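You operate a simulated robot arm through the tools that you are given. There is no shell and no other tool. Be economical: measure what you need, move in short steps, check, and stop when the job is done.

You run a simulated robot arm. Do the job below in one go: nothing can be reset, and whatever is moved stays where it is left.

Task
Stack the orange can that says "MID" from the top of the green counter on top of the orange can labelled "firm". Then take the black hinge and put it on the clear yellow dot pane. Then take the red roller and put it on the top of the black bench. Keep to this order.

Only the result counts: the job must be done as asked and must still hold three seconds after the hand-in. Knocking over, shifting, dropping, spilling or breaking anything else fails it.

Robot
A 6-joint arm with a four-finger gripper on a trunk, on a base that drives. Base frame: it is fixed to the floor where the robot stands at the start and does not move with it; the origin is under the middle of the robot, x ahead of it, y to its left, z up; the surface under the hand at the start is at about z = 0.85. Lengths are in m, angles in degrees, forces in N, time in s.
Its first joint turns from -166.0 to 166.0 degrees. Places, roughly: black hinge [1.75, -0.5, 0.75]; red roller [-1.5, -0.75, 0.75]; top of the black bench [1.8, 0.5, 0.8]; yellow dot pane [1.75, -0.25, 0.75]. Payload 3.67 kg.
Tool frame: the origin (TCP) lies between the finger pads and is the grasp point; the fingertips stand 0.028 m ahead of it; z points along the fingers, y is the line along which they close. Largest opening 0.112 m; the body of the gripper starts 0.073 m behind the TCP.
Orientation is told as [roll, pitch, yaw] about the base's x, y, z axes, in that order, counted from this pose: with the fingers straight down and closing along the base's y, the tool's x points along the base's -x, its y along +y and its z along -z.

Tools
- The arm moves only by the tool step_arm. Its argument "commands" is a list that holds one entry, the list of rows, each a list of 7 numbers: the opening in per cent of the stroke, from 0 (shut) to 100 (fully open), then the shift along the tool's x, y, z in m, then the turn, a rotation vector about the tool's x, y, z in degrees. In form: [[[fingers, tx, ty, tz, ax, ay, az], ...]]. A call has 1 to 10 rows; each row is the pose to reach, as a shift and turn from the pose commanded when the call began, along the tool's axes at that moment. A row lasts 0.2 s, in which the tool goes at most 0.05 m and 8.6 degrees; a call with a longer step from one row to the next is refused whole, and so is a gripper value outside its range. A pose out of reach is approached as far as the arm can. The call stops where the force on the tool passes 40 N (or 10 N more than at its start, if that is more) or the arm is blocked; 0.2 s more then pass. The fingers move at their own pace and stop on an object; they squeeze with about 21 N. The grip force told is the motor's: it shows also when the fingers shut on nothing. Time passes only in rows, and 0.2 s behind the last, so rows that repeat a pose let the fingers close. The reply holds the time, the measured pose of the TCP, the force on the tool along the base axes, the opening and the grip force, in the units named above and with some noise, with the torque about the TCP (base axes, N m) and any sound that the robot's microphone picked up.
- Cameras (640 x 400 px; columns grow to the right, rows downward): "scene" is now at [0.1149, 0.2182, 1.3593]; the picture's right is [0.03, -1.00, 0.00], its down [-0.27, -0.01, -0.96] and it looks along [0.96, 0.03, -0.27] (base axes); focal length 263 px, centre (320, 200). "wrist" rides on the gripper at [0.06, -0.018, -0.104] in the tool frame; the picture's right is [0.29, 0.96, 0.00], its down [-0.80, 0.24, -0.55] and it looks along [-0.53, 0.16, 0.83] (tool axes); focal length 234 px, centre (320, 200). There is no depth. A picture from a camera that has moved, and an enlarged one, comes with that camera's place and axes in the base frame and with its lens.
- camera(camera): a new picture of that camera. It takes no simulated time.
- base_move(legs): drives the robot by 1 to 6 legs, each [ahead, left, turn to the left] in m, m and degrees, along the robot's own axes; the way and the turn of a leg run together, so that a leg with both is an arc; at most 1.5 m and 180 degrees a leg. The arm and the cameras ride along, it lands a little off, and it stops where it bumps. It gives what a move gives.
- pan_tilt(pan, tilt): turns the head with the scene camera to pan (to the left, within 143 degrees either way) and tilt (down, from -29 to 69), counted from straight ahead of the robot. It gives what a move gives.
- zoom(camera, box): a new picture of the part [left, top, right, bottom] of that camera's present view, enlarged. It takes no simulated time.
- sign_off(): hands the job in; it is judged then, once.

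Work in short steps. Places have to be worked out from the pictures, the camera data and where the tool is seen: move nearer, look again, correct. Check each grasp and each placing, and mend what went wrong. You have 165 turns and 112 pictures in all, those below and enlarged ones among them. Open the gripper and draw the arm clear of the work before you hand the job in, unless the task says otherwise; then end with one line.

The tools are called after "Request:" by a JSON object that holds its "api" and its "payload". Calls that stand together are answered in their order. step_arm: Moves the arm, as the interface text tells. Its arguments: {"type":"object","properties":{"commands":{"type":"array","items":{"type":"array","items":{"type":"array","items":{"type":"number"}}}}},"required":["commands"]} The other tools are called the same way: base_move (legs) drives the base; pan_tilt (pan, tilt) turns the head that bears the scene camera; camera (camera) takes a picture; zoom (camera, box) takes an enlarged picture of a part of a camera's view; sign_off () hands the job in.

At the start:

```text
t: 0.0
tcp_pos: [0.6165, 0.1017, 1.2141]
tcp_rot: [0.0, 0.0, 0.0]
contact_force: [0.4, 1.2, 1.0]
torque: [-0.02, -0.06, -0.01]
finger_gap: 0.1121
grasp_force: 0.1
robot x, y, heading: [0.0024, 0.0027, -0.1]
head pan, tilt: [1.6, 15.6]
```

scene: 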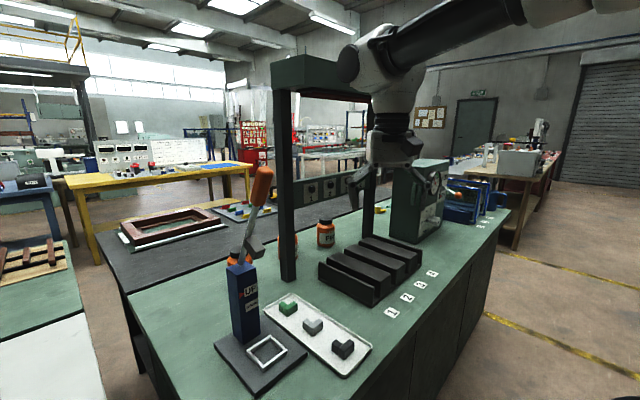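
wrist: 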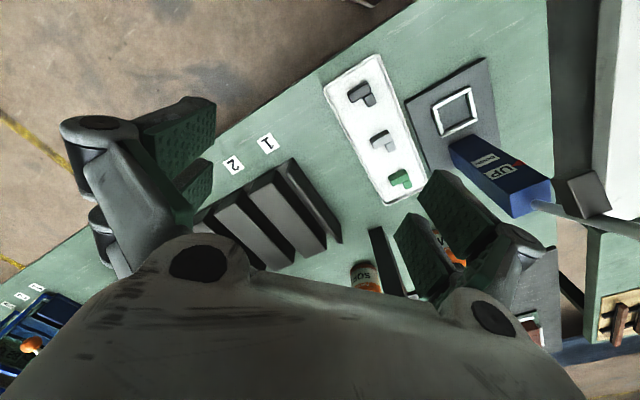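

I see a few orange cans on the green counter near the portal. I'll zoom in to read their labels.

Request:
{"api": "zoom", "payload": {"camera": "scene", "box": [210, 150, 410, 275]}}

Request:
{"api": "zoom", "payload": {"camera": "wrist", "box": [320, 200, 560, 350]}}

```text
3.20 times, centred on (310, 212) of scene
camera zoom: at [0.1149, 0.2182, 1.3593], right [0.03, -1.0, 0.0], down [-0.27, -0.01, -0.96], along [0.96, 0.03, -0.27], focal length 840 px, centre (352, 160)
```

zoom: 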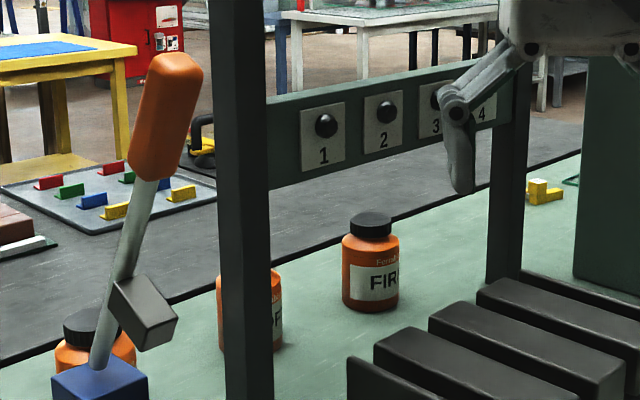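

```text
2.67 times, centred on (440, 275) of wrist
camera zoom: at [0.5572, 0.0838, 1.3186], right [-0.29, 0.96, 0.0], down [0.8, 0.24, 0.55], along [0.53, 0.16, -0.83], focal length 624 px, centre (0, 0)
```

zoom: 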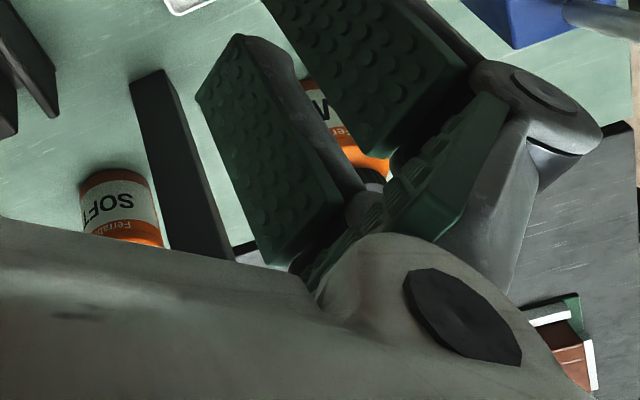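

The three cans seem to be MID at the left (behind the lever box), SOFT behind the post, and FIRM at the right, beyond the portal. I'll look around to map the layout.

Request:
{"api": "pan_tilt", "payload": {"pan": -40, "tilt": 25}}

Request:
{"api": "camera", "payload": {"camera": "scene"}}

Request:
{"api": "pan_tilt", "payload": {"pan": 50, "tilt": 25}}

Request:
{"api": "camera", "payload": {"camera": "scene"}}

Request:
{"api": "pan_tilt", "payload": {"pan": -130, "tilt": 25}}

Request:
{"api": "camera", "payload": {"camera": "scene"}}

Request:
{"api": "pan_tilt", "payload": {"pan": 135, "tilt": 25}}

Request:
{"api": "camera", "payload": {"camera": "scene"}}

Request:
{"api": "pan_tilt", "payload": {"pan": 12, "tilt": 35}}

Request:
{"api": "camera", "payload": {"camera": "scene"}}

```text
t: 1.1
tcp_pos: [0.6168, 0.1009, 1.2141]
tcp_rot: [-0.1, -0.1, 0.1]
contact_force: [-1.5, -0.6, -0.1]
torque: [-0.03, 0.01, -0.06]
finger_gap: 0.1119
grasp_force: 0.0
robot x, y, heading: [0.0003, 0.0053, 0.1]
head pan, tilt: [-40.0, 25.0]
```

```text
107 pictures are left
camera scene: at [0.0921, 0.1564, 1.344], right [-0.64, -0.77, 0.0], down [-0.32, 0.27, -0.91], along [0.69, -0.58, -0.42], focal length 263 px, centre (320, 200)
```

scene: 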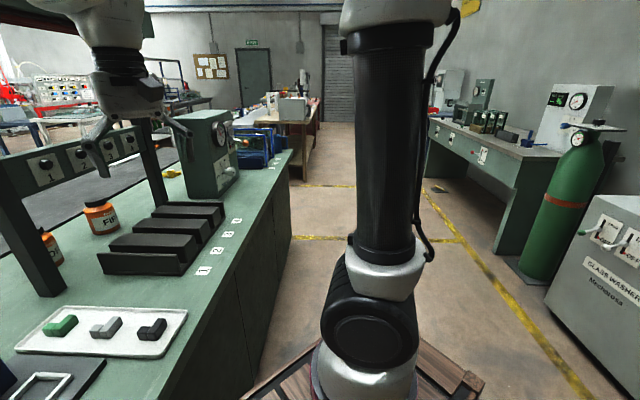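

```text
t: 2.7
tcp_pos: [0.6152, 0.1009, 1.2147]
tcp_rot: [-0.1, 0.1, 0.0]
contact_force: [0.5, -0.2, 0.5]
torque: [0.02, -0.01, 0.01]
finger_gap: 0.1121
grasp_force: 0.0
robot x, y, heading: [-0.001, 0.0012, -0.1]
head pan, tilt: [50.0, 25.0]
```

```text
106 pictures are left
camera scene: at [0.0808, 0.2861, 1.344], right [0.77, -0.64, 0.0], down [-0.27, -0.32, -0.91], along [0.58, 0.69, -0.42], focal length 263 px, centre (320, 200)
```

scene: 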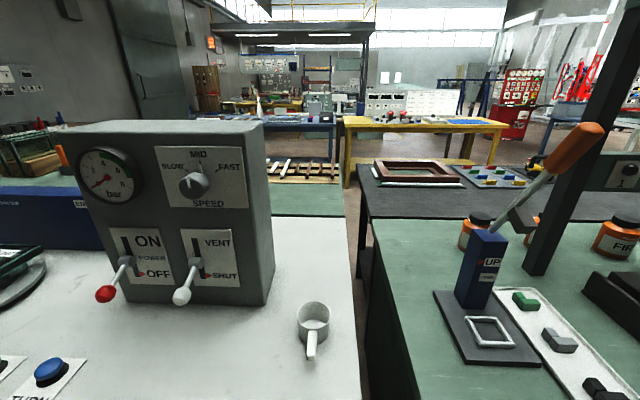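

```text
t: 5.4
tcp_pos: [0.6167, 0.1018, 1.2135]
tcp_rot: [0.0, 0.0, 0.0]
contact_force: [-0.1, 0.1, 0.2]
torque: [-0.02, -0.03, 0.02]
finger_gap: 0.112
grasp_force: 0.1
robot x, y, heading: [-0.0012, 0.0037, -0.0]
head pan, tilt: [-130.0, 25.0]
```

```text
105 pictures are left
camera scene: at [-0.0377, 0.145, 1.344], right [-0.77, 0.64, 0.0], down [0.27, 0.32, -0.91], along [-0.58, -0.69, -0.42], focal length 263 px, centre (320, 200)
```

scene: 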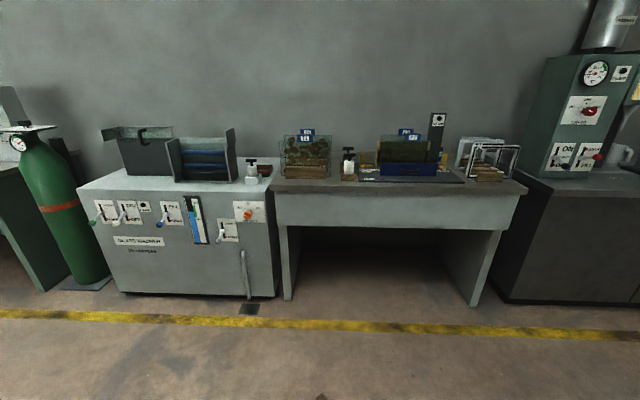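

```text
t: 9.1
tcp_pos: [0.617, 0.1017, 1.2145]
tcp_rot: [0.0, 0.0, 0.0]
contact_force: [0.6, -0.1, 0.5]
torque: [-0.03, -0.01, 0.0]
finger_gap: 0.1123
grasp_force: 0.0
robot x, y, heading: [-0.0009, 0.0031, -0.1]
head pan, tilt: [135.0, 25.0]
```

```text
104 pictures are left
camera scene: at [-0.0436, 0.2808, 1.344], right [0.71, 0.71, 0.0], down [0.3, -0.3, -0.91], along [-0.64, 0.64, -0.42], focal length 263 px, centre (320, 200)
```

scene: 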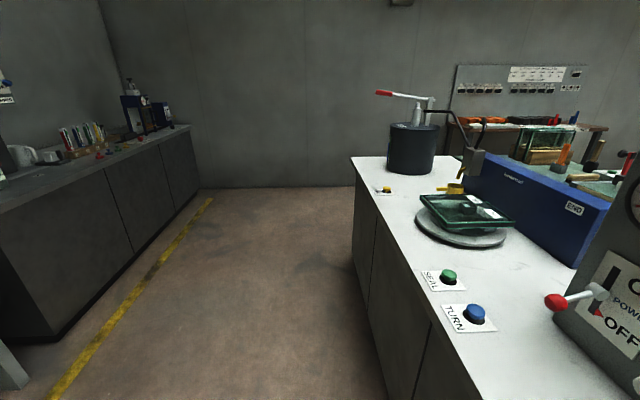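

```text
t: 11.1
tcp_pos: [0.6163, 0.1012, 1.2144]
tcp_rot: [0.0, -0.1, 0.0]
contact_force: [-1.1, 0.9, 0.0]
torque: [0.03, -0.02, 0.01]
finger_gap: 0.112
grasp_force: 0.1
robot x, y, heading: [-0.0002, -0.0002, -0.0]
head pan, tilt: [12.0, 35.0]
```

```text
103 pictures are left
camera scene: at [0.1076, 0.234, 1.3283], right [0.21, -0.98, 0.0], down [-0.56, -0.12, -0.82], along [0.8, 0.17, -0.57], focal length 263 px, centre (320, 200)
```

scene: 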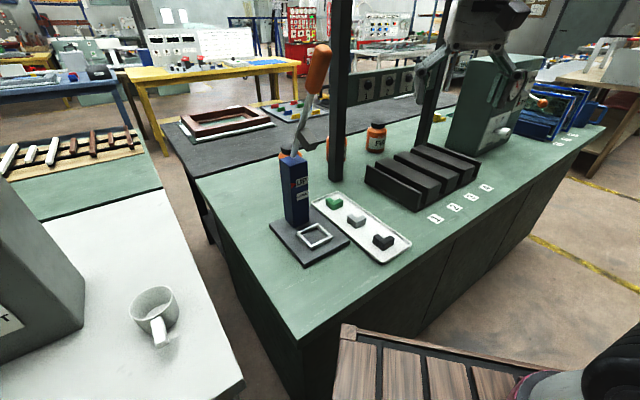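

I'll zoom in on the portal area to measure the cans and posts.

Request:
{"api": "zoom", "payload": {"camera": "scene", "box": [260, 60, 460, 185]}}

Request:
{"api": "pan_tilt", "payload": {"pan": -10, "tilt": 0}}

Request:
{"api": "camera", "payload": {"camera": "scene"}}

```text
3.20 times, centred on (360, 122) of scene
camera zoom: at [0.1076, 0.234, 1.3283], right [0.21, -0.98, 0.0], down [-0.56, -0.12, -0.82], along [0.8, 0.17, -0.57], focal length 840 px, centre (192, 448)
```

zoom: 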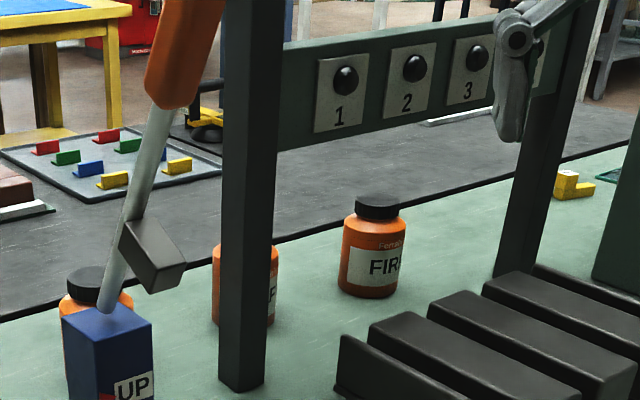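

```text
t: 12.1
tcp_pos: [0.6173, 0.1003, 1.2142]
tcp_rot: [0.1, 0.1, 0.0]
contact_force: [-0.4, 0.0, 0.0]
torque: [-0.03, -0.03, 0.05]
finger_gap: 0.112
grasp_force: 0.1
robot x, y, heading: [-0.0024, 0.0028, 0.1]
head pan, tilt: [-10.0, 0.0]
```

```text
101 pictures are left
camera scene: at [0.1102, 0.2, 1.3843], right [-0.17, -0.98, 0.0], down [0.0, 0.0, -1.0], along [0.98, -0.17, 0.0], focal length 263 px, centre (320, 200)
```

scene: 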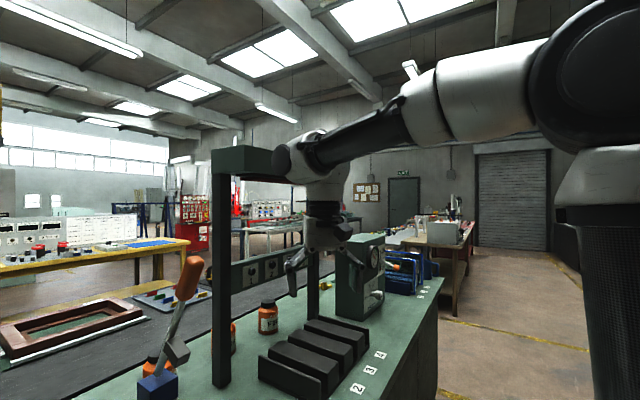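

I need to know the robot's own footprint, so I'll look down at the base and the counter edge.

Request:
{"api": "pan_tilt", "payload": {"pan": 0, "tilt": 69}}

Request:
{"api": "camera", "payload": {"camera": "scene"}}

Request:
{"api": "pan_tilt", "payload": {"pan": -90, "tilt": 60}}

Request:
{"api": "camera", "payload": {"camera": "scene"}}

```text
t: 13.5
tcp_pos: [0.6162, 0.1013, 1.2147]
tcp_rot: [0.0, 0.1, 0.0]
contact_force: [0.8, 0.5, -0.7]
torque: [0.02, -0.01, 0.02]
finger_gap: 0.1119
grasp_force: 0.0
robot x, y, heading: [0.0005, -0.0007, -0.1]
head pan, tilt: [0.0, 68.8]
```

```text
100 pictures are left
camera scene: at [0.0775, 0.2156, 1.2846], right [0.0, -1.0, 0.0], down [-0.93, 0.0, -0.36], along [0.36, 0.0, -0.93], focal length 263 px, centre (320, 200)
```

scene: 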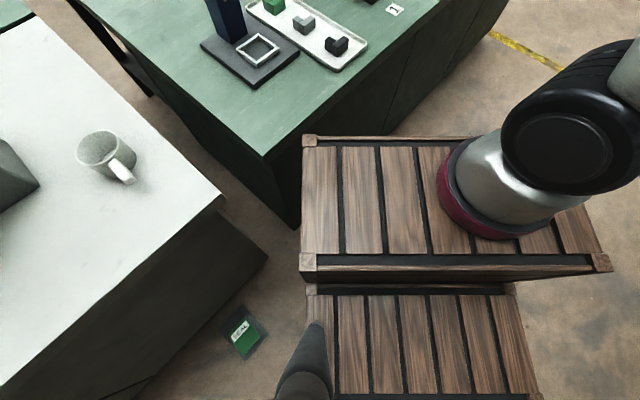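

```text
t: 15.2
tcp_pos: [0.6171, 0.1011, 1.2145]
tcp_rot: [0.0, 0.0, -0.1]
contact_force: [0.2, -0.6, 0.0]
torque: [0.0, 0.02, 0.02]
finger_gap: 0.1119
grasp_force: 0.0
robot x, y, heading: [0.0009, -0.0, 0.1]
head pan, tilt: [-90.0, 60.0]
```

```text
99 pictures are left
camera scene: at [0.0215, 0.1489, 1.294], right [-1.0, 0.0, 0.0], down [0.0, 0.87, -0.5], along [0.0, -0.5, -0.87], focal length 263 px, centre (320, 200)
```

scene: 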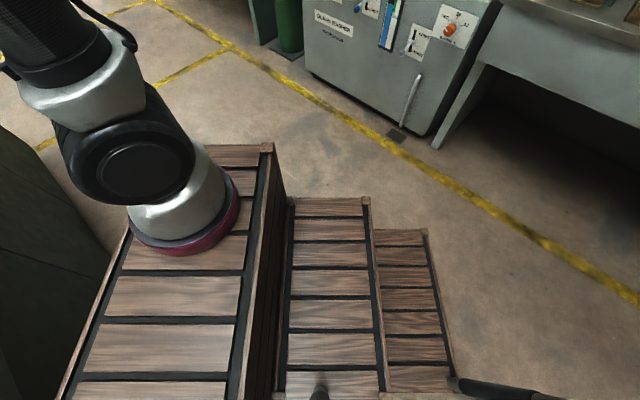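

Mapping so far:
- **Counter:** it runs about 42.5° clockwise from x. The robot's cart fits in the aisle with its front edge near the counter.
- **FIRM:** it stands just behind the portal, so I plan to reach in horizontally below the number panel.

I'll back off, square up to the counter and look again.

Request:
{"api": "base_move", "payload": {"legs": [[-0.17, -0.17, 0], [0, 0, 47.5], [0, -0.3, 0]]}}

Request:
{"api": "pan_tilt", "payload": {"pan": 0, "tilt": 25}}

Request:
{"api": "camera", "payload": {"camera": "scene"}}

```text
t: 20.8
tcp_pos: [0.3898, 0.1553, 1.2149]
tcp_rot: [0.0, 0.0, 48.2]
contact_force: [0.4, -0.4, -0.1]
torque: [-0.01, 0.02, -0.03]
finger_gap: 0.1119
grasp_force: 0.1
robot x, y, heading: [0.0526, -0.3736, 48.0]
head pan, tilt: [-90.0, 60.0]
```

```text
t: 22.4
tcp_pos: [0.3896, 0.1543, 1.2133]
tcp_rot: [-0.1, 0.1, 48.3]
contact_force: [-0.3, 0.2, 0.9]
torque: [-0.02, -0.02, 0.01]
finger_gap: 0.1117
grasp_force: 0.1
robot x, y, heading: [0.0578, -0.3735, 48.2]
head pan, tilt: [0.0, 25.0]
```

```text
98 pictures are left
camera scene: at [-0.0297, -0.1448, 1.344], right [0.75, -0.67, 0.0], down [-0.28, -0.32, -0.91], along [0.6, 0.68, -0.42], focal length 263 px, centre (320, 200)
```

scene: 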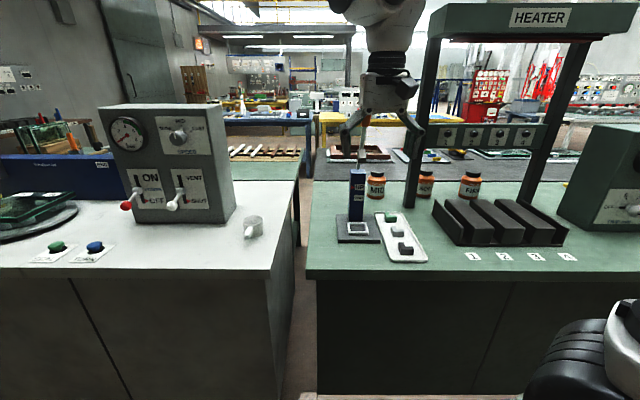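

Good front view. I'll zoom in to measure the cans, posts and panel from here.

Request:
{"api": "zoom", "payload": {"camera": "scene", "box": [330, 100, 570, 250]}}

Request:
{"api": "zoom", "payload": {"camera": "scene", "box": [330, 0, 640, 194]}}

```text
2.67 times, centred on (450, 175) of scene
camera zoom: at [-0.0297, -0.1448, 1.344], right [0.75, -0.67, 0.0], down [-0.28, -0.32, -0.91], along [0.6, 0.68, -0.42], focal length 700 px, centre (-27, 267)
```

zoom: 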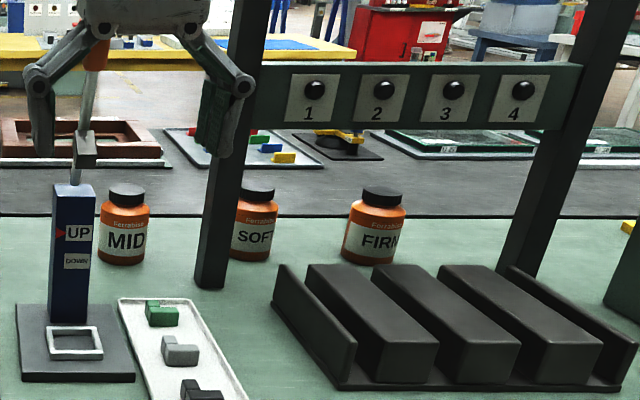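

```text
2.06 times, centred on (485, 97) of scene
camera zoom: at [-0.0297, -0.1448, 1.344], right [0.75, -0.67, 0.0], down [-0.28, -0.32, -0.91], along [0.6, 0.68, -0.42], focal length 541 px, centre (-20, 412)
```

zoom: 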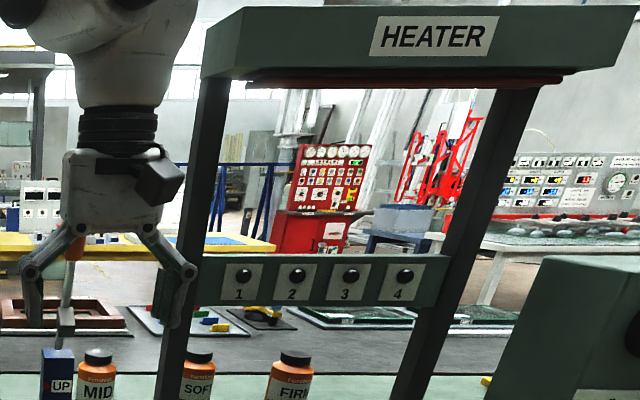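

From here the estimates are, with u along the counter and v into it: MID at u≈.332, v≈.985; FIRM at u≈.762, v≈.99; left post at u .42–.47; panel at z 1.10–1.19. I'll raise the hand and shift it right, clear of the lever, before driving closer.

Request:
{"api": "step_arm", "payload": {"commands": [[[100, 0, -0.02, -0.04, 0, 0, 0], [100, 0, -0.05, -0.08, 0, 0, 0], [100, 0, -0.09, -0.11, 0, 0, 0], [100, 0, -0.13, -0.13, 0, 0, 0], [100, 0, -0.14, -0.16, 0, 0, 0]]]}}

Request:
{"api": "camera", "payload": {"camera": "scene"}}

Request:
{"api": "camera", "payload": {"camera": "wrist"}}

```text
t: 23.6
tcp_pos: [0.4933, 0.0615, 1.3752]
tcp_rot: [0.0, 0.1, 48.3]
contact_force: [0.3, 0.4, 0.4]
torque: [-0.02, -0.01, -0.01]
finger_gap: 0.1117
grasp_force: 0.1
robot x, y, heading: [0.0562, -0.3728, 48.3]
head pan, tilt: [0.0, 25.0]
```

```text
95 pictures are left
camera scene: at [-0.0298, -0.1447, 1.344], right [0.75, -0.67, 0.0], down [-0.28, -0.32, -0.91], along [0.6, 0.68, -0.42], focal length 263 px, centre (320, 200)
```

scene: 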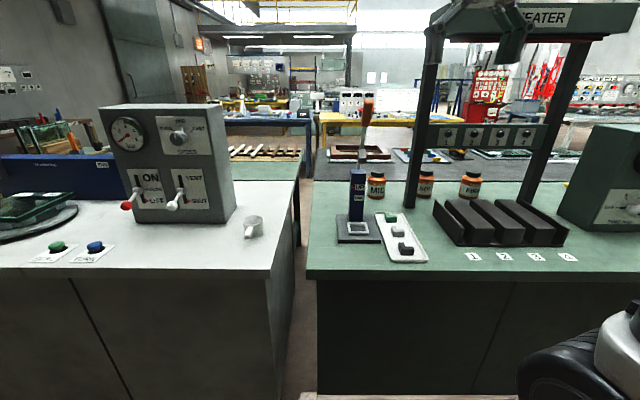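

```text
94 pictures are left
camera wrist: at [0.4684, 0.0056, 1.4786], right [-0.91, 0.42, 0.0], down [0.35, 0.75, 0.55], along [0.23, 0.5, -0.83], focal length 234 px, centre (320, 200)
```

wrist: 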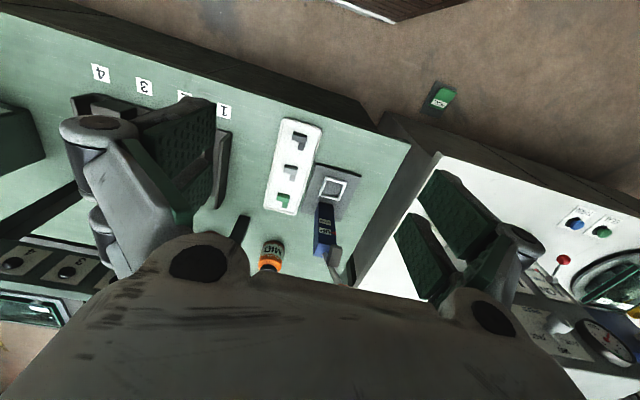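

The hand is centred on MID's line and above the lever. I'll drive 0.2 m towards the counter.

Request:
{"api": "base_move", "payload": {"legs": [[0.2, 0, 0]]}}

Request:
{"api": "pan_tilt", "payload": {"pan": -5, "tilt": 50}}

Request:
{"api": "camera", "payload": {"camera": "scene"}}

Request:
{"api": "camera", "payload": {"camera": "wrist"}}

```text
t: 25.2
tcp_pos: [0.6293, 0.2119, 1.374]
tcp_rot: [0.0, 0.0, 48.2]
contact_force: [-0.3, 0.3, -0.1]
torque: [-0.01, 0.02, 0.0]
finger_gap: 0.1118
grasp_force: 0.1
robot x, y, heading: [0.187, -0.2226, 48.2]
head pan, tilt: [0.0, 25.0]
```

```text
t: 26.1
tcp_pos: [0.6289, 0.2127, 1.3738]
tcp_rot: [0.0, 0.1, 48.2]
contact_force: [-0.5, -0.3, 0.2]
torque: [0.0, -0.01, -0.02]
finger_gap: 0.112
grasp_force: 0.1
robot x, y, heading: [0.1872, -0.2235, 48.1]
head pan, tilt: [-5.0, 50.0]
```

```text
93 pictures are left
camera scene: at [0.0994, -0.0104, 1.3066], right [0.68, -0.73, 0.0], down [-0.56, -0.52, -0.64], along [0.47, 0.44, -0.77], focal length 263 px, centre (320, 200)
```

scene: 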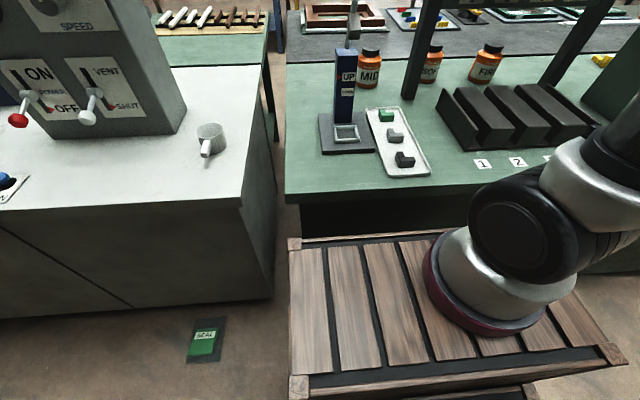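

```text
92 pictures are left
camera wrist: at [0.6026, 0.1558, 1.4784], right [-0.91, 0.42, 0.0], down [0.35, 0.75, 0.55], along [0.23, 0.5, -0.83], focal length 234 px, centre (320, 200)
```

wrist: 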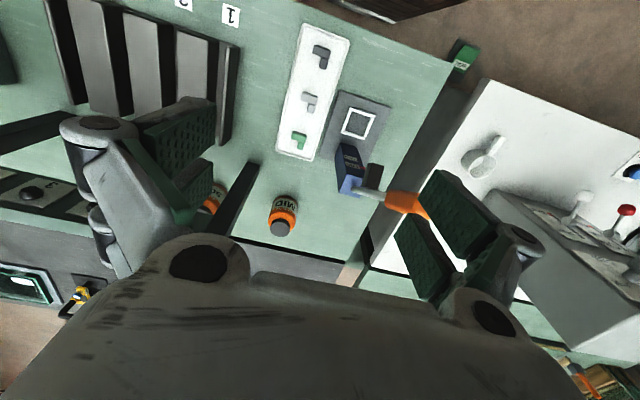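

MID is ahead and slightly right of the lever. I'll move the hand forward past the lever at height, then down towards MID's front, staying left of the heater hood.

Request:
{"api": "step_arm", "payload": {"commands": [[[100, -0.045, 0.005, 0, 0, 0, 0], [100, -0.09, 0.01, 0, 0, 0, 0], [100, -0.13, 0.01, 0, 0, 0, 0], [100, -0.15, 0.01, 0.04, 0, 0, 0], [100, -0.17, 0.01, 0.08, 0, 0, 0], [100, -0.19, 0.01, 0.12, 0, 0, 0], [100, -0.2, 0.01, 0.16, 0, 0, 0]]]}}

Request:
{"api": "camera", "payload": {"camera": "wrist"}}

Request:
{"api": "pan_tilt", "payload": {"pan": -10, "tilt": 5}}

Request:
{"api": "camera", "payload": {"camera": "scene"}}

```text
t: 27.7
tcp_pos: [0.7564, 0.3674, 1.2139]
tcp_rot: [-0.1, -0.2, 48.2]
contact_force: [-0.5, -0.1, 0.4]
torque: [0.06, -0.08, -0.03]
finger_gap: 0.1117
grasp_force: 0.1
robot x, y, heading: [0.1889, -0.2244, 48.3]
head pan, tilt: [-5.0, 50.0]
```

```text
91 pictures are left
camera wrist: at [0.7299, 0.3106, 1.3187], right [-0.91, 0.42, 0.0], down [0.35, 0.75, 0.56], along [0.24, 0.5, -0.83], focal length 234 px, centre (320, 200)
```

wrist: 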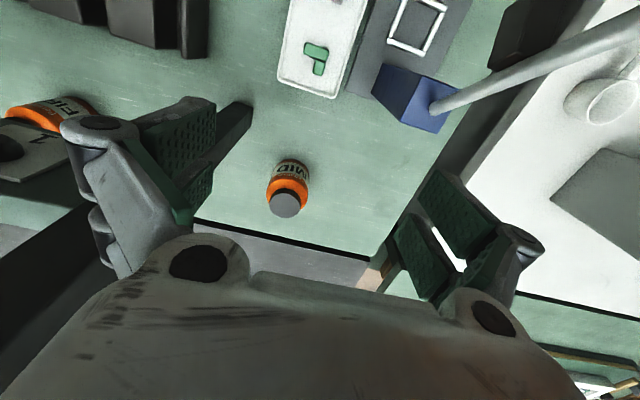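

```text
t: 28.9
tcp_pos: [0.7551, 0.3681, 1.2138]
tcp_rot: [0.0, 0.0, 48.2]
contact_force: [0.0, 0.6, -0.2]
torque: [0.01, 0.01, 0.0]
finger_gap: 0.1119
grasp_force: 0.1
robot x, y, heading: [0.1883, -0.2251, 48.3]
head pan, tilt: [-10.0, 5.0]
```

```text
90 pictures are left
camera scene: at [0.1155, -0.0063, 1.3764], right [0.62, -0.79, 0.0], down [-0.07, -0.05, -1.0], along [0.78, 0.62, -0.09], focal length 263 px, centre (320, 200)
```

scene: 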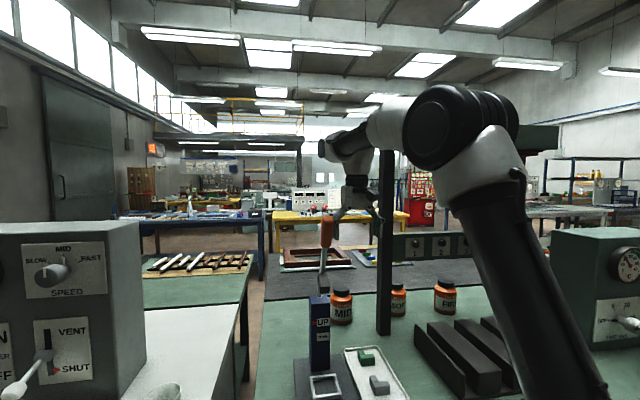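

MID is at about (.889, .505), confirmed by two views. I'll check the forearm's side clearance to the post and hood.

Request:
{"api": "zoom", "payload": {"camera": "scene", "box": [290, 70, 530, 220]}}

```text
2.67 times, centred on (410, 145) of scene
camera zoom: at [0.1155, -0.0063, 1.3764], right [0.62, -0.79, 0.0], down [-0.07, -0.05, -1.0], along [0.78, 0.62, -0.09], focal length 700 px, centre (80, 347)
```

zoom: 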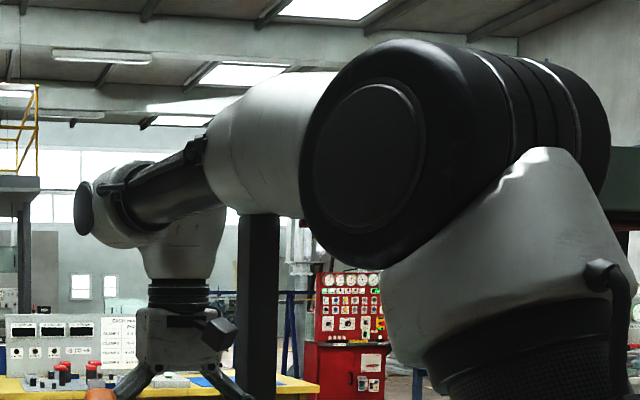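

The forearm stays on the hand's line, left of the post. I'll advance in two stages to hover over MID.

Request:
{"api": "step_arm", "payload": {"commands": [[[100, -0.04, -0.004, 0.02, 0, 0, 0], [100, -0.08, -0.008, 0.04, 0, 0, 0], [100, -0.12, -0.0085, 0.06, 0, 0, 0], [100, -0.16, -0.0085, 0.08, 0, 0, 0]]]}}

Request:
{"api": "camera", "payload": {"camera": "wrist"}}

Request:
{"api": "camera", "payload": {"camera": "scene"}}

```text
t: 29.9
tcp_pos: [0.868, 0.4807, 1.1335]
tcp_rot: [0.1, -0.1, 48.1]
contact_force: [0.5, -1.2, 2.7]
torque: [0.07, -0.07, 0.02]
finger_gap: 0.1118
grasp_force: 0.0
robot x, y, heading: [0.1863, -0.2195, 48.4]
head pan, tilt: [-10.0, 5.0]
```

```text
88 pictures are left
camera wrist: at [0.8425, 0.424, 1.2384], right [-0.91, 0.42, 0.0], down [0.35, 0.75, 0.56], along [0.24, 0.5, -0.83], focal length 234 px, centre (320, 200)
```

wrist: 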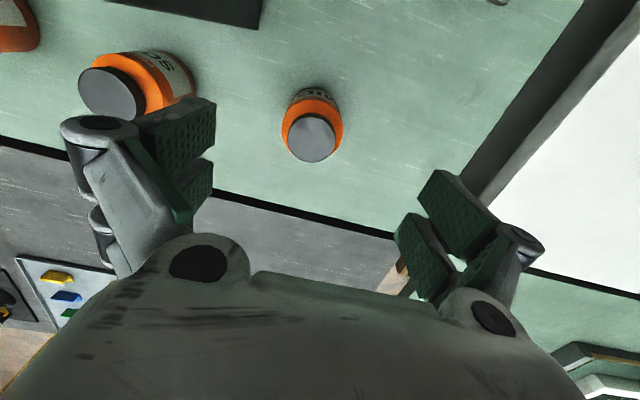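

```text
87 pictures are left
camera scene: at [0.1149, -0.007, 1.3765], right [0.62, -0.79, 0.0], down [-0.07, -0.05, -1.0], along [0.78, 0.62, -0.09], focal length 263 px, centre (320, 200)
```

scene: 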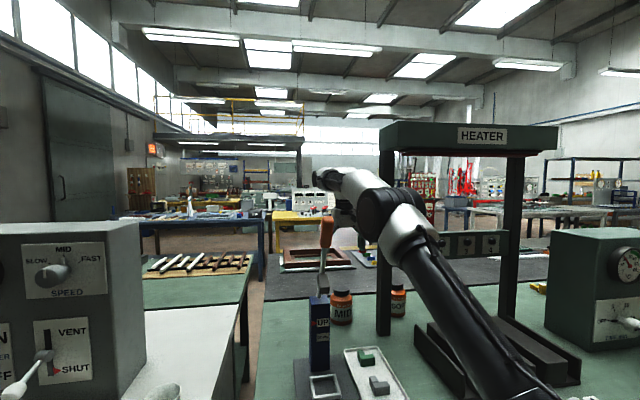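

The arm is nearly at full stretch, so the remaining reach is short. The cart front still has about 0.10 m to the counter, so I'll drive forward 0.06 m with the hand safely above MID.

Request:
{"api": "base_move", "payload": {"legs": [[0.06, 0, 0]]}}

Request:
{"api": "camera", "payload": {"camera": "wrist"}}

Request:
{"api": "camera", "payload": {"camera": "scene"}}

```text
t: 30.8
tcp_pos: [0.9082, 0.5267, 1.1325]
tcp_rot: [0.0, 0.1, 48.2]
contact_force: [-0.6, 0.3, 0.2]
torque: [-0.01, 0.02, -0.01]
finger_gap: 0.1121
grasp_force: 0.1
robot x, y, heading: [0.2271, -0.1787, 48.3]
head pan, tilt: [-10.0, 5.0]
```

```text
86 pictures are left
camera wrist: at [0.8823, 0.47, 1.2371], right [-0.91, 0.42, 0.0], down [0.35, 0.75, 0.55], along [0.23, 0.5, -0.83], focal length 234 px, centre (320, 200)
```

wrist: 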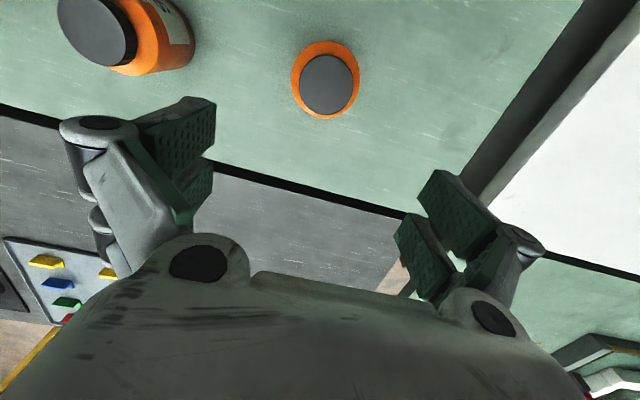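

```text
85 pictures are left
camera scene: at [0.1554, 0.0385, 1.3765], right [0.62, -0.79, 0.0], down [-0.07, -0.05, -1.0], along [0.78, 0.62, -0.09], focal length 263 px, centre (320, 200)
```

scene: 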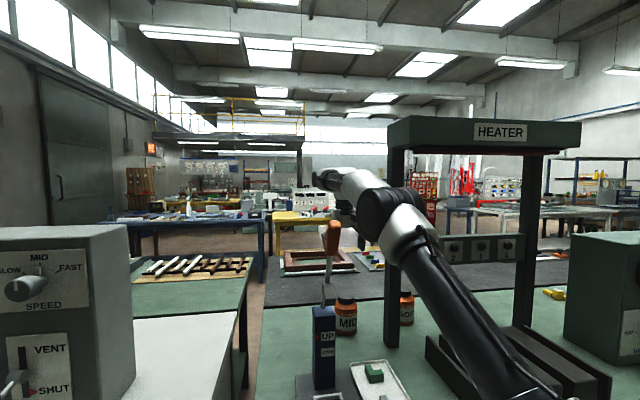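

MID's cap centre is computed at (.8915, .505), so the hand must go back 0.027 m and right 0.002 m. I'll align and lower to just above the cap.

Request:
{"api": "step_arm", "payload": {"commands": [[[95, 0.027, -0.002, 0.0, 0, 0, 0], [95, 0.027, -0.002, 0.04, 0, 0, 0], [95, 0.027, -0.002, 0.08, 0, 0, 0], [95, 0.027, -0.002, 0.12, 0, 0, 0], [95, 0.027, -0.002, 0.12, 0, 0, 0]]]}}

Request:
{"api": "camera", "payload": {"camera": "wrist"}}

Request:
{"api": "camera", "payload": {"camera": "scene"}}

```text
t: 32.0
tcp_pos: [0.8927, 0.5062, 1.0122]
tcp_rot: [0.0, 0.0, 48.2]
contact_force: [0.2, 0.1, -0.4]
torque: [-0.01, 0.0, 0.02]
finger_gap: 0.1064
grasp_force: 0.0
robot x, y, heading: [0.2315, -0.178, 48.0]
head pan, tilt: [-10.0, 5.0]
```

```text
84 pictures are left
camera wrist: at [0.866, 0.4489, 1.1161], right [-0.91, 0.42, 0.0], down [0.35, 0.75, 0.55], along [0.23, 0.5, -0.83], focal length 234 px, centre (320, 200)
```

wrist: 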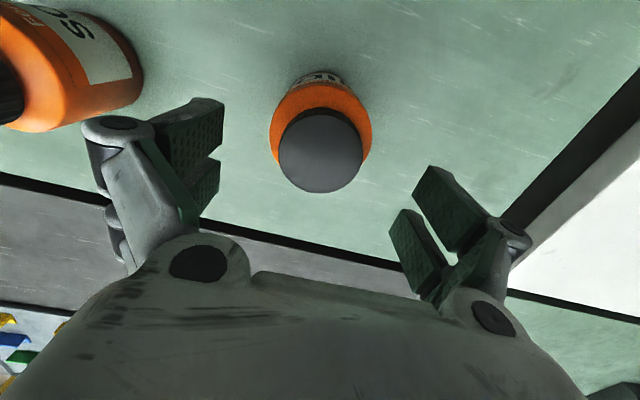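

```text
83 pictures are left
camera scene: at [0.1553, 0.0384, 1.3765], right [0.62, -0.79, 0.0], down [-0.07, -0.05, -1.0], along [0.78, 0.62, -0.09], focal length 263 px, centre (320, 200)
```

scene: 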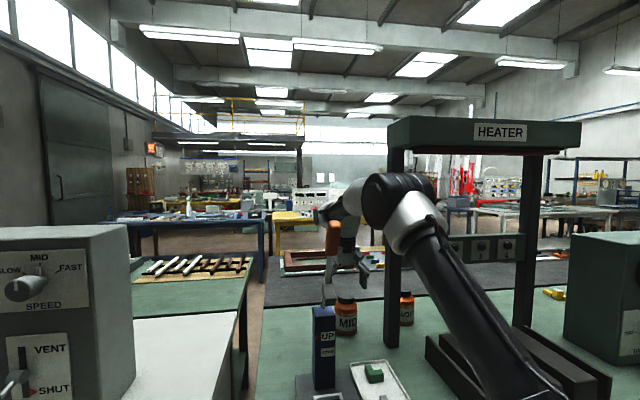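

The alignment is within 5 mm. I'll lower to the can's mid-body and close.

Request:
{"api": "step_arm", "payload": {"commands": [[[95, 0.005, 0.0, 0.03, 0, 0, 0], [95, 0.005, 0.0, 0.06, 0, 0, 0], [95, 0.005, 0.0, 0.085, 0, 0, 0], [95, 0.005, 0.0, 0.085, 0, 0, 0]]]}}

Request:
{"api": "camera", "payload": {"camera": "wrist"}}

```text
t: 33.0
tcp_pos: [0.8879, 0.5013, 0.9279]
tcp_rot: [0.0, 0.0, 48.3]
contact_force: [-0.5, 0.1, 1.0]
torque: [0.01, -0.03, 0.0]
finger_gap: 0.1062
grasp_force: 0.0
robot x, y, heading: [0.2308, -0.1775, 48.2]
head pan, tilt: [-10.0, 5.0]
```

```text
82 pictures are left
camera wrist: at [0.8631, 0.4449, 1.0315], right [-0.91, 0.42, 0.0], down [0.35, 0.75, 0.55], along [0.23, 0.5, -0.83], focal length 234 px, centre (320, 200)
```

wrist: 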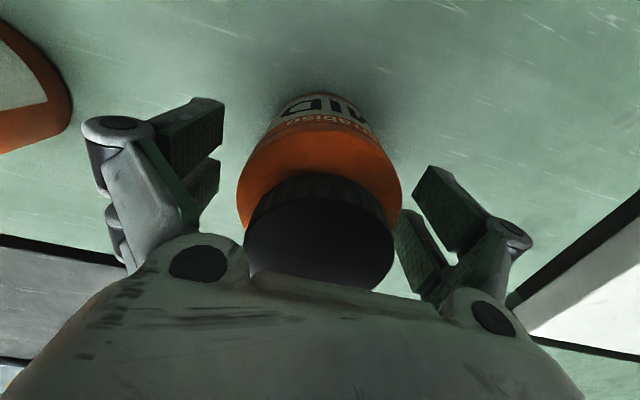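

Nothing touched, and the can lies between the fingers. I'll close on it.

Request:
{"api": "step_arm", "payload": {"commands": [[[40, 0, 0, 0, 0, 0, 0], [40, 0, 0, 0, 0, 0, 0], [40, 0, 0, 0, 0, 0, 0]]]}}

Request:
{"api": "camera", "payload": {"camera": "wrist"}}

```text
t: 33.8
tcp_pos: [0.8896, 0.5015, 0.9278]
tcp_rot: [0.0, 0.0, 48.2]
contact_force: [-1.4, 1.2, 1.7]
torque: [-0.06, 0.0, -0.02]
finger_gap: 0.0788
grasp_force: 21.3
robot x, y, heading: [0.2283, -0.1784, 48.4]
head pan, tilt: [-10.0, 5.0]
```

```text
81 pictures are left
camera wrist: at [0.863, 0.445, 1.0319], right [-0.91, 0.42, 0.0], down [0.35, 0.75, 0.55], along [0.23, 0.5, -0.83], focal length 234 px, centre (320, 200)
```

wrist: 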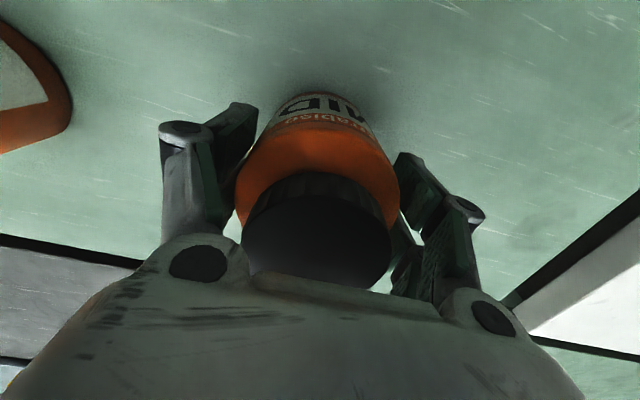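

The grip is firm, with a diameter of 0.079. I'll lift and retrace the path out past the box and lever.

Request:
{"api": "step_arm", "payload": {"commands": [[[40, 0, 0, -0.01, 0, 0, 0], [40, 0, 0, -0.05, 0, 0, 0], [40, 0, 0, -0.1, 0, 0, 0], [40, 0, 0, -0.15, 0, 0, 0], [40, 0, 0, -0.2, 0, 0, 0], [40, 0.03, 0, -0.225, 0, 0, 0], [40, 0.07, 0, -0.24, 0, 0, 0], [40, 0.115, 0, -0.26, 0, 0, 0], [40, 0.155, 0, -0.28, 0, 0, 0], [40, 0.195, 0, -0.29, 0, 0, 0]]]}}

Request:
{"api": "camera", "payload": {"camera": "wrist"}}

Request:
{"api": "camera", "payload": {"camera": "scene"}}

```text
t: 36.0
tcp_pos: [0.7588, 0.3567, 1.2167]
tcp_rot: [0.0, 0.2, 48.2]
contact_force: [0.6, 1.0, -5.2]
torque: [-0.05, 0.08, 0.01]
finger_gap: 0.079
grasp_force: 21.0
robot x, y, heading: [0.2266, -0.1786, 48.3]
head pan, tilt: [-10.0, 5.0]
```

```text
80 pictures are left
camera wrist: at [0.733, 0.3002, 1.3208], right [-0.91, 0.42, 0.0], down [0.35, 0.75, 0.55], along [0.23, 0.5, -0.83], focal length 234 px, centre (320, 200)
```

wrist: 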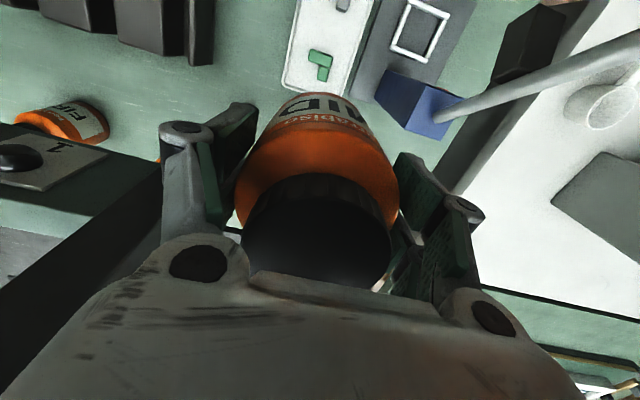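

```text
79 pictures are left
camera scene: at [0.1559, 0.0391, 1.3764], right [0.62, -0.79, 0.0], down [-0.07, -0.05, -1.0], along [0.78, 0.62, -0.09], focal length 263 px, centre (320, 200)
```

scene: 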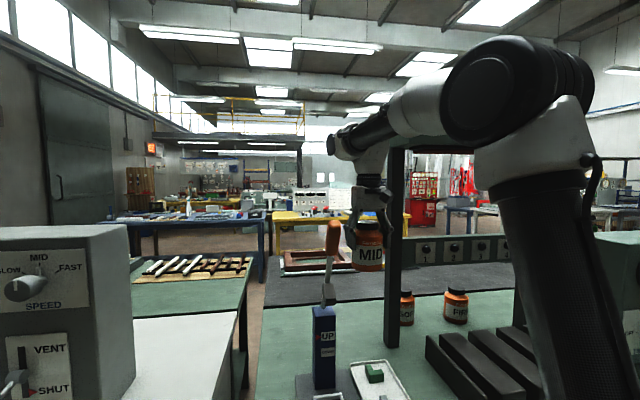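

MID is held and clear of the lever. I'll drive straight back 0.25 m, then 0.12 m right.

Request:
{"api": "base_move", "payload": {"legs": [[-0.25, 0, 0], [0, -0.12, 0]]}}

Request:
{"api": "pan_tilt", "payload": {"pan": 0, "tilt": 35}}

Request:
{"api": "camera", "payload": {"camera": "scene"}}

```text
t: 38.7
tcp_pos: [0.6833, 0.0887, 1.2164]
tcp_rot: [0.1, 0.1, 48.1]
contact_force: [0.9, -0.6, -3.0]
torque: [0.02, -0.01, 0.01]
finger_gap: 0.0791
grasp_force: 20.7
robot x, y, heading: [0.1504, -0.4439, 48.1]
head pan, tilt: [-10.0, 5.0]
```

```text
t: 39.6
tcp_pos: [0.6828, 0.0874, 1.2175]
tcp_rot: [0.0, 0.1, 48.1]
contact_force: [0.4, 0.2, -2.2]
torque: [-0.03, 0.0, 0.0]
finger_gap: 0.0786
grasp_force: 21.3
robot x, y, heading: [0.1517, -0.4425, 48.0]
head pan, tilt: [0.0, 35.0]
```

```text
78 pictures are left
camera scene: at [0.0653, -0.2188, 1.3283], right [0.74, -0.67, 0.0], down [-0.38, -0.43, -0.82], along [0.55, 0.61, -0.57], focal length 263 px, centre (320, 200)
```

scene: 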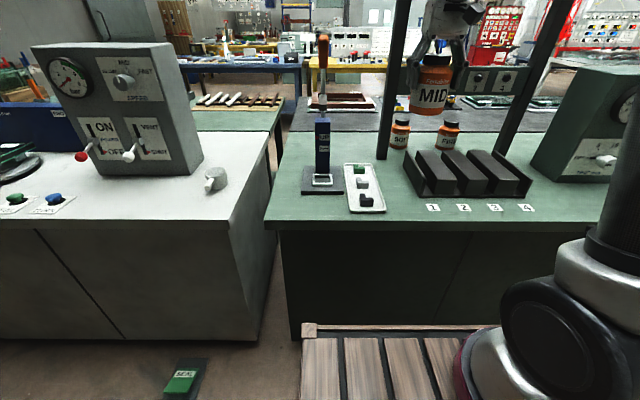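

The hand is right above the free spot between the tray and label "1" (u≈.455, v≈.52). I'll lower MID there.

Request:
{"api": "step_arm", "payload": {"commands": [[[40, 0, -0.004, 0.04, 0, 0, 0], [40, 0, -0.004, 0.08, 0, 0, 0], [40, 0, -0.004, 0.12, 0, 0, 0], [40, 0, -0.004, 0.16, 0, 0, 0], [40, 0, -0.004, 0.2, 0, 0, 0], [40, 0, -0.004, 0.24, 0, 0, 0]]]}}

Request:
{"api": "camera", "payload": {"camera": "scene"}}

Request:
{"api": "camera", "payload": {"camera": "wrist"}}

```text
t: 41.0
tcp_pos: [0.6861, 0.0833, 0.975]
tcp_rot: [0.0, -0.1, 48.1]
contact_force: [0.3, -0.7, -2.4]
torque: [-0.01, -0.03, 0.03]
finger_gap: 0.0789
grasp_force: 21.1
robot x, y, heading: [0.1486, -0.4435, 48.0]
head pan, tilt: [0.0, 35.0]
```

```text
77 pictures are left
camera scene: at [0.0651, -0.219, 1.3283], right [0.74, -0.67, 0.0], down [-0.38, -0.43, -0.82], along [0.55, 0.61, -0.57], focal length 263 px, centre (320, 200)
```

scene: 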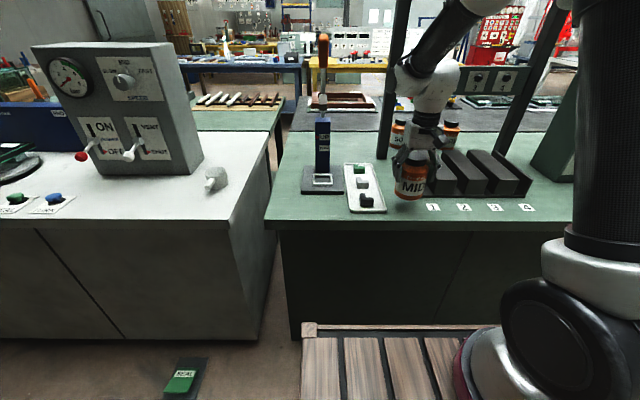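

```text
76 pictures are left
camera wrist: at [0.6601, 0.0288, 1.0805], right [-0.91, 0.43, 0.0], down [0.35, 0.75, 0.55], along [0.24, 0.5, -0.83], focal length 234 px, centre (320, 200)
```

wrist: 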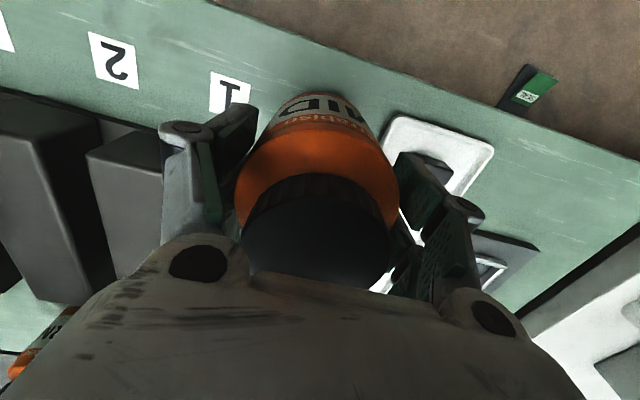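

It clears the tray and label. I'll lower the last 4.5 cm gently to contact.

Request:
{"api": "step_arm", "payload": {"commands": [[[40, 0, 0, 0.025, 0, 0, 0], [40, 0, 0, 0.04, 0, 0, 0], [40, 0, 0, 0.045, 0, 0, 0], [40, 0, 0, 0.048, 0, 0, 0]]]}}

```text
t: 42.0
tcp_pos: [0.6853, 0.0849, 0.9278]
tcp_rot: [0.0, 0.0, 48.2]
contact_force: [0.3, -0.2, -2.0]
torque: [0.01, -0.03, 0.03]
finger_gap: 0.0791
grasp_force: 21.1
robot x, y, heading: [0.1499, -0.442, 47.9]
head pan, tilt: [0.0, 35.0]
```

Request:
{"api": "step_arm", "payload": {"commands": [[[40, 0, 0, 0.003, 0, 0, 0], [40, 0, 0, 0.006, 0, 0, 0], [82, 0, 0, 0.006, 0, 0, 0], [82, 0, 0, 0.006, 0, 0, 0]]]}}

Request:
{"api": "camera", "payload": {"camera": "wrist"}}

```text
t: 43.0
tcp_pos: [0.6864, 0.0846, 0.9231]
tcp_rot: [0.1, 0.0, 48.0]
contact_force: [-0.2, 0.4, -0.4]
torque: [-0.03, 0.0, 0.0]
finger_gap: 0.0918
grasp_force: 0.1
robot x, y, heading: [0.1509, -0.443, 48.2]
head pan, tilt: [0.0, 35.0]
```

```text
75 pictures are left
camera wrist: at [0.6601, 0.0296, 1.0275], right [-0.91, 0.43, 0.0], down [0.35, 0.75, 0.55], along [0.24, 0.5, -0.83], focal length 234 px, centre (320, 200)
```

wrist: 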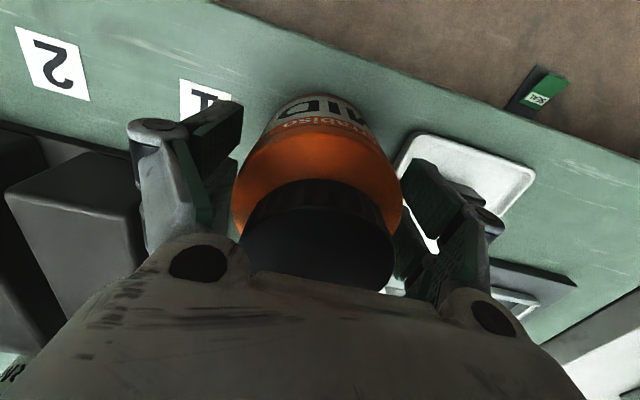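

MID stands at (.686, .085) and is released. I'll lift off, then back the base up to make room for a horizontal hand.

Request:
{"api": "step_arm", "payload": {"commands": [[[85, 0, 0, -0.03, 0, 0, 0], [85, 0, 0, -0.07, 0, 0, 0], [85, 0, 0, -0.12, 0, 0, 0], [85, 0, 0, -0.17, 0, 0, 0], [85, 0, 0, -0.22, 0, 0, 0], [85, 0, 0, -0.27, 0, 0, 0]]]}}

Request:
{"api": "base_move", "payload": {"legs": [[-0.2, 0, 0]]}}

Request:
{"api": "camera", "payload": {"camera": "scene"}}

```text
t: 44.4
tcp_pos: [0.6865, 0.0848, 1.1926]
tcp_rot: [0.0, 0.0, 48.1]
contact_force: [0.2, 0.2, 0.7]
torque: [-0.05, 0.05, 0.01]
finger_gap: 0.0955
grasp_force: 0.0
robot x, y, heading: [0.1533, -0.4444, 48.0]
head pan, tilt: [0.0, 35.0]
```

```text
t: 46.0
tcp_pos: [0.5538, -0.0629, 1.192]
tcp_rot: [0.1, 0.0, 47.9]
contact_force: [-0.6, -0.5, 0.0]
torque: [-0.01, 0.0, 0.02]
finger_gap: 0.0954
grasp_force: 0.0
robot x, y, heading: [0.0172, -0.5892, 47.9]
head pan, tilt: [0.0, 35.0]
```

```text
74 pictures are left
camera scene: at [-0.0676, -0.3667, 1.3283], right [0.74, -0.67, 0.0], down [-0.38, -0.43, -0.82], along [0.55, 0.61, -0.57], focal length 263 px, centre (320, 200)
```

scene: 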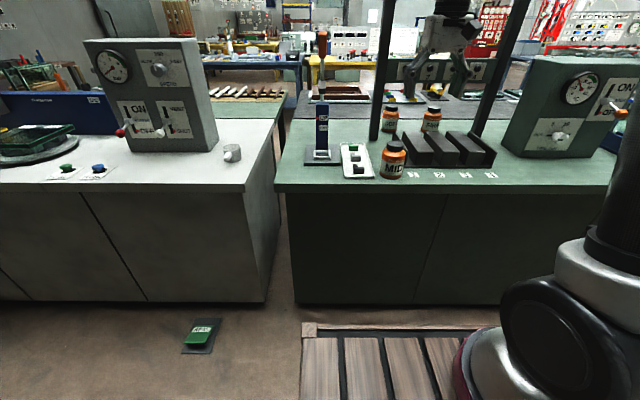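

MID stands upright. I'll rotate the hand to horizontal, pointing into the counter, while moving slightly forward at height.

Request:
{"api": "step_arm", "payload": {"commands": [[[85, -0.01, 0, 0, 0, -8.5, 0], [85, -0.02, 0, 0, 0, -17, 0], [85, -0.03, 0, 0, 0, -25.5, 0], [85, -0.04, 0, 0, 0, -34, 0], [85, -0.05, 0, 0, 0, -42.5, 0], [85, -0.06, 0, 0, 0, -51, 0], [85, -0.07, 0, 0, 0, -59.5, 0], [85, -0.08, 0, 0, 0, -68, 0], [85, -0.09, 0, 0, 0, -76.5, 0], [85, -0.1, 0, 0, 0, -85, 0]]]}}

Request:
{"api": "camera", "payload": {"camera": "scene"}}

Request:
{"api": "camera", "payload": {"camera": "wrist"}}

```text
t: 48.2
tcp_pos: [0.561, 0.053, 1.1928]
tcp_rot: [27.5, -84.5, 17.4]
contact_force: [-1.2, -0.5, 0.9]
torque: [-0.04, 0.01, -0.03]
finger_gap: 0.0949
grasp_force: 0.1
out of reach, approached as far as the arm can: row 7, 8, 9, 10
robot x, y, heading: [0.021, -0.59, 47.8]
head pan, tilt: [0.0, 35.0]
```

```text
73 pictures are left
camera scene: at [-0.0677, -0.367, 1.3283], right [0.74, -0.67, 0.0], down [-0.38, -0.43, -0.82], along [0.55, 0.61, -0.57], focal length 263 px, centre (320, 200)
```

scene: 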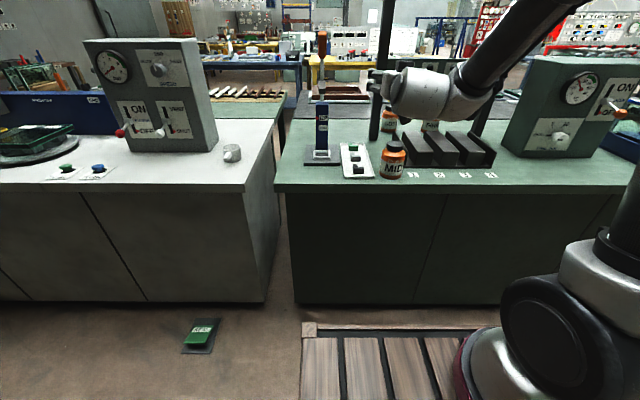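

```text
72 pictures are left
camera wrist: at [0.4961, -0.0339, 1.1412], right [-0.7, 0.67, -0.24], down [-0.49, -0.2, 0.85], along [0.52, 0.71, 0.46], focal length 234 px, centre (320, 200)
```

wrist: 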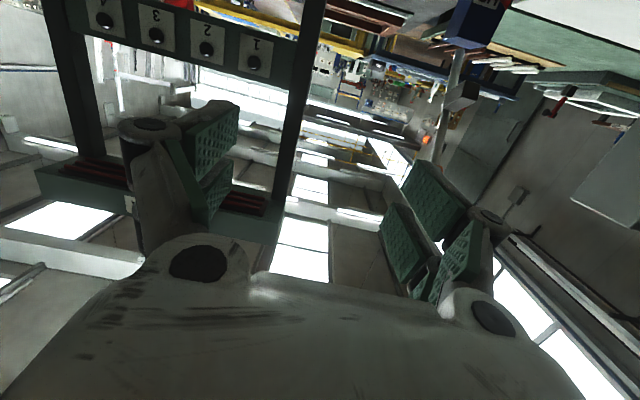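

The hand reached near-horizontal but was pushed about 6 cm sideways near a reach limit. I'll extend forward at the same height to get a more comfortable posture and see whether it settles.

Request:
{"api": "step_arm", "payload": {"commands": [[[85, 0, 0, 0.03, 0, 0, 0], [85, 0, 0, 0.06, 0, 0, 0], [85, 0, 0, 0.09, 0, 0, 0], [85, 0, 0, 0.1, 0, 0, 0]]]}}

Request:
{"api": "camera", "payload": {"camera": "scene"}}

```text
t: 49.2
tcp_pos: [0.6204, 0.1269, 1.1845]
tcp_rot: [26.3, -84.4, 18.2]
contact_force: [-0.2, 0.1, -0.3]
torque: [-0.01, 0.01, -0.01]
finger_gap: 0.0952
grasp_force: 0.1
out of reach, approached as far as the arm can: row 2, 3, 4
robot x, y, heading: [0.0174, -0.5911, 47.9]
head pan, tilt: [0.0, 35.0]
```

```text
71 pictures are left
camera scene: at [-0.0676, -0.3667, 1.3283], right [0.74, -0.67, 0.0], down [-0.38, -0.43, -0.82], along [0.55, 0.61, -0.57], focal length 263 px, centre (320, 200)
```

scene: 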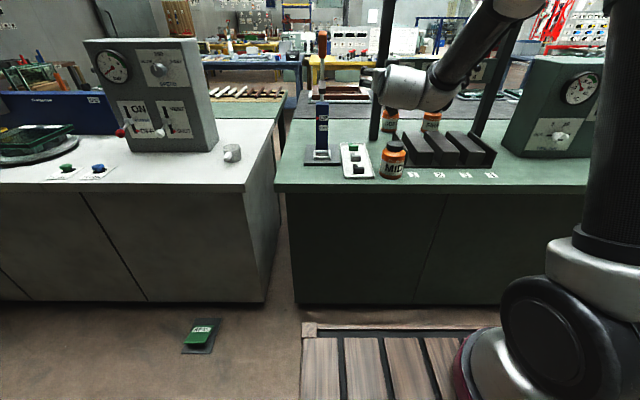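

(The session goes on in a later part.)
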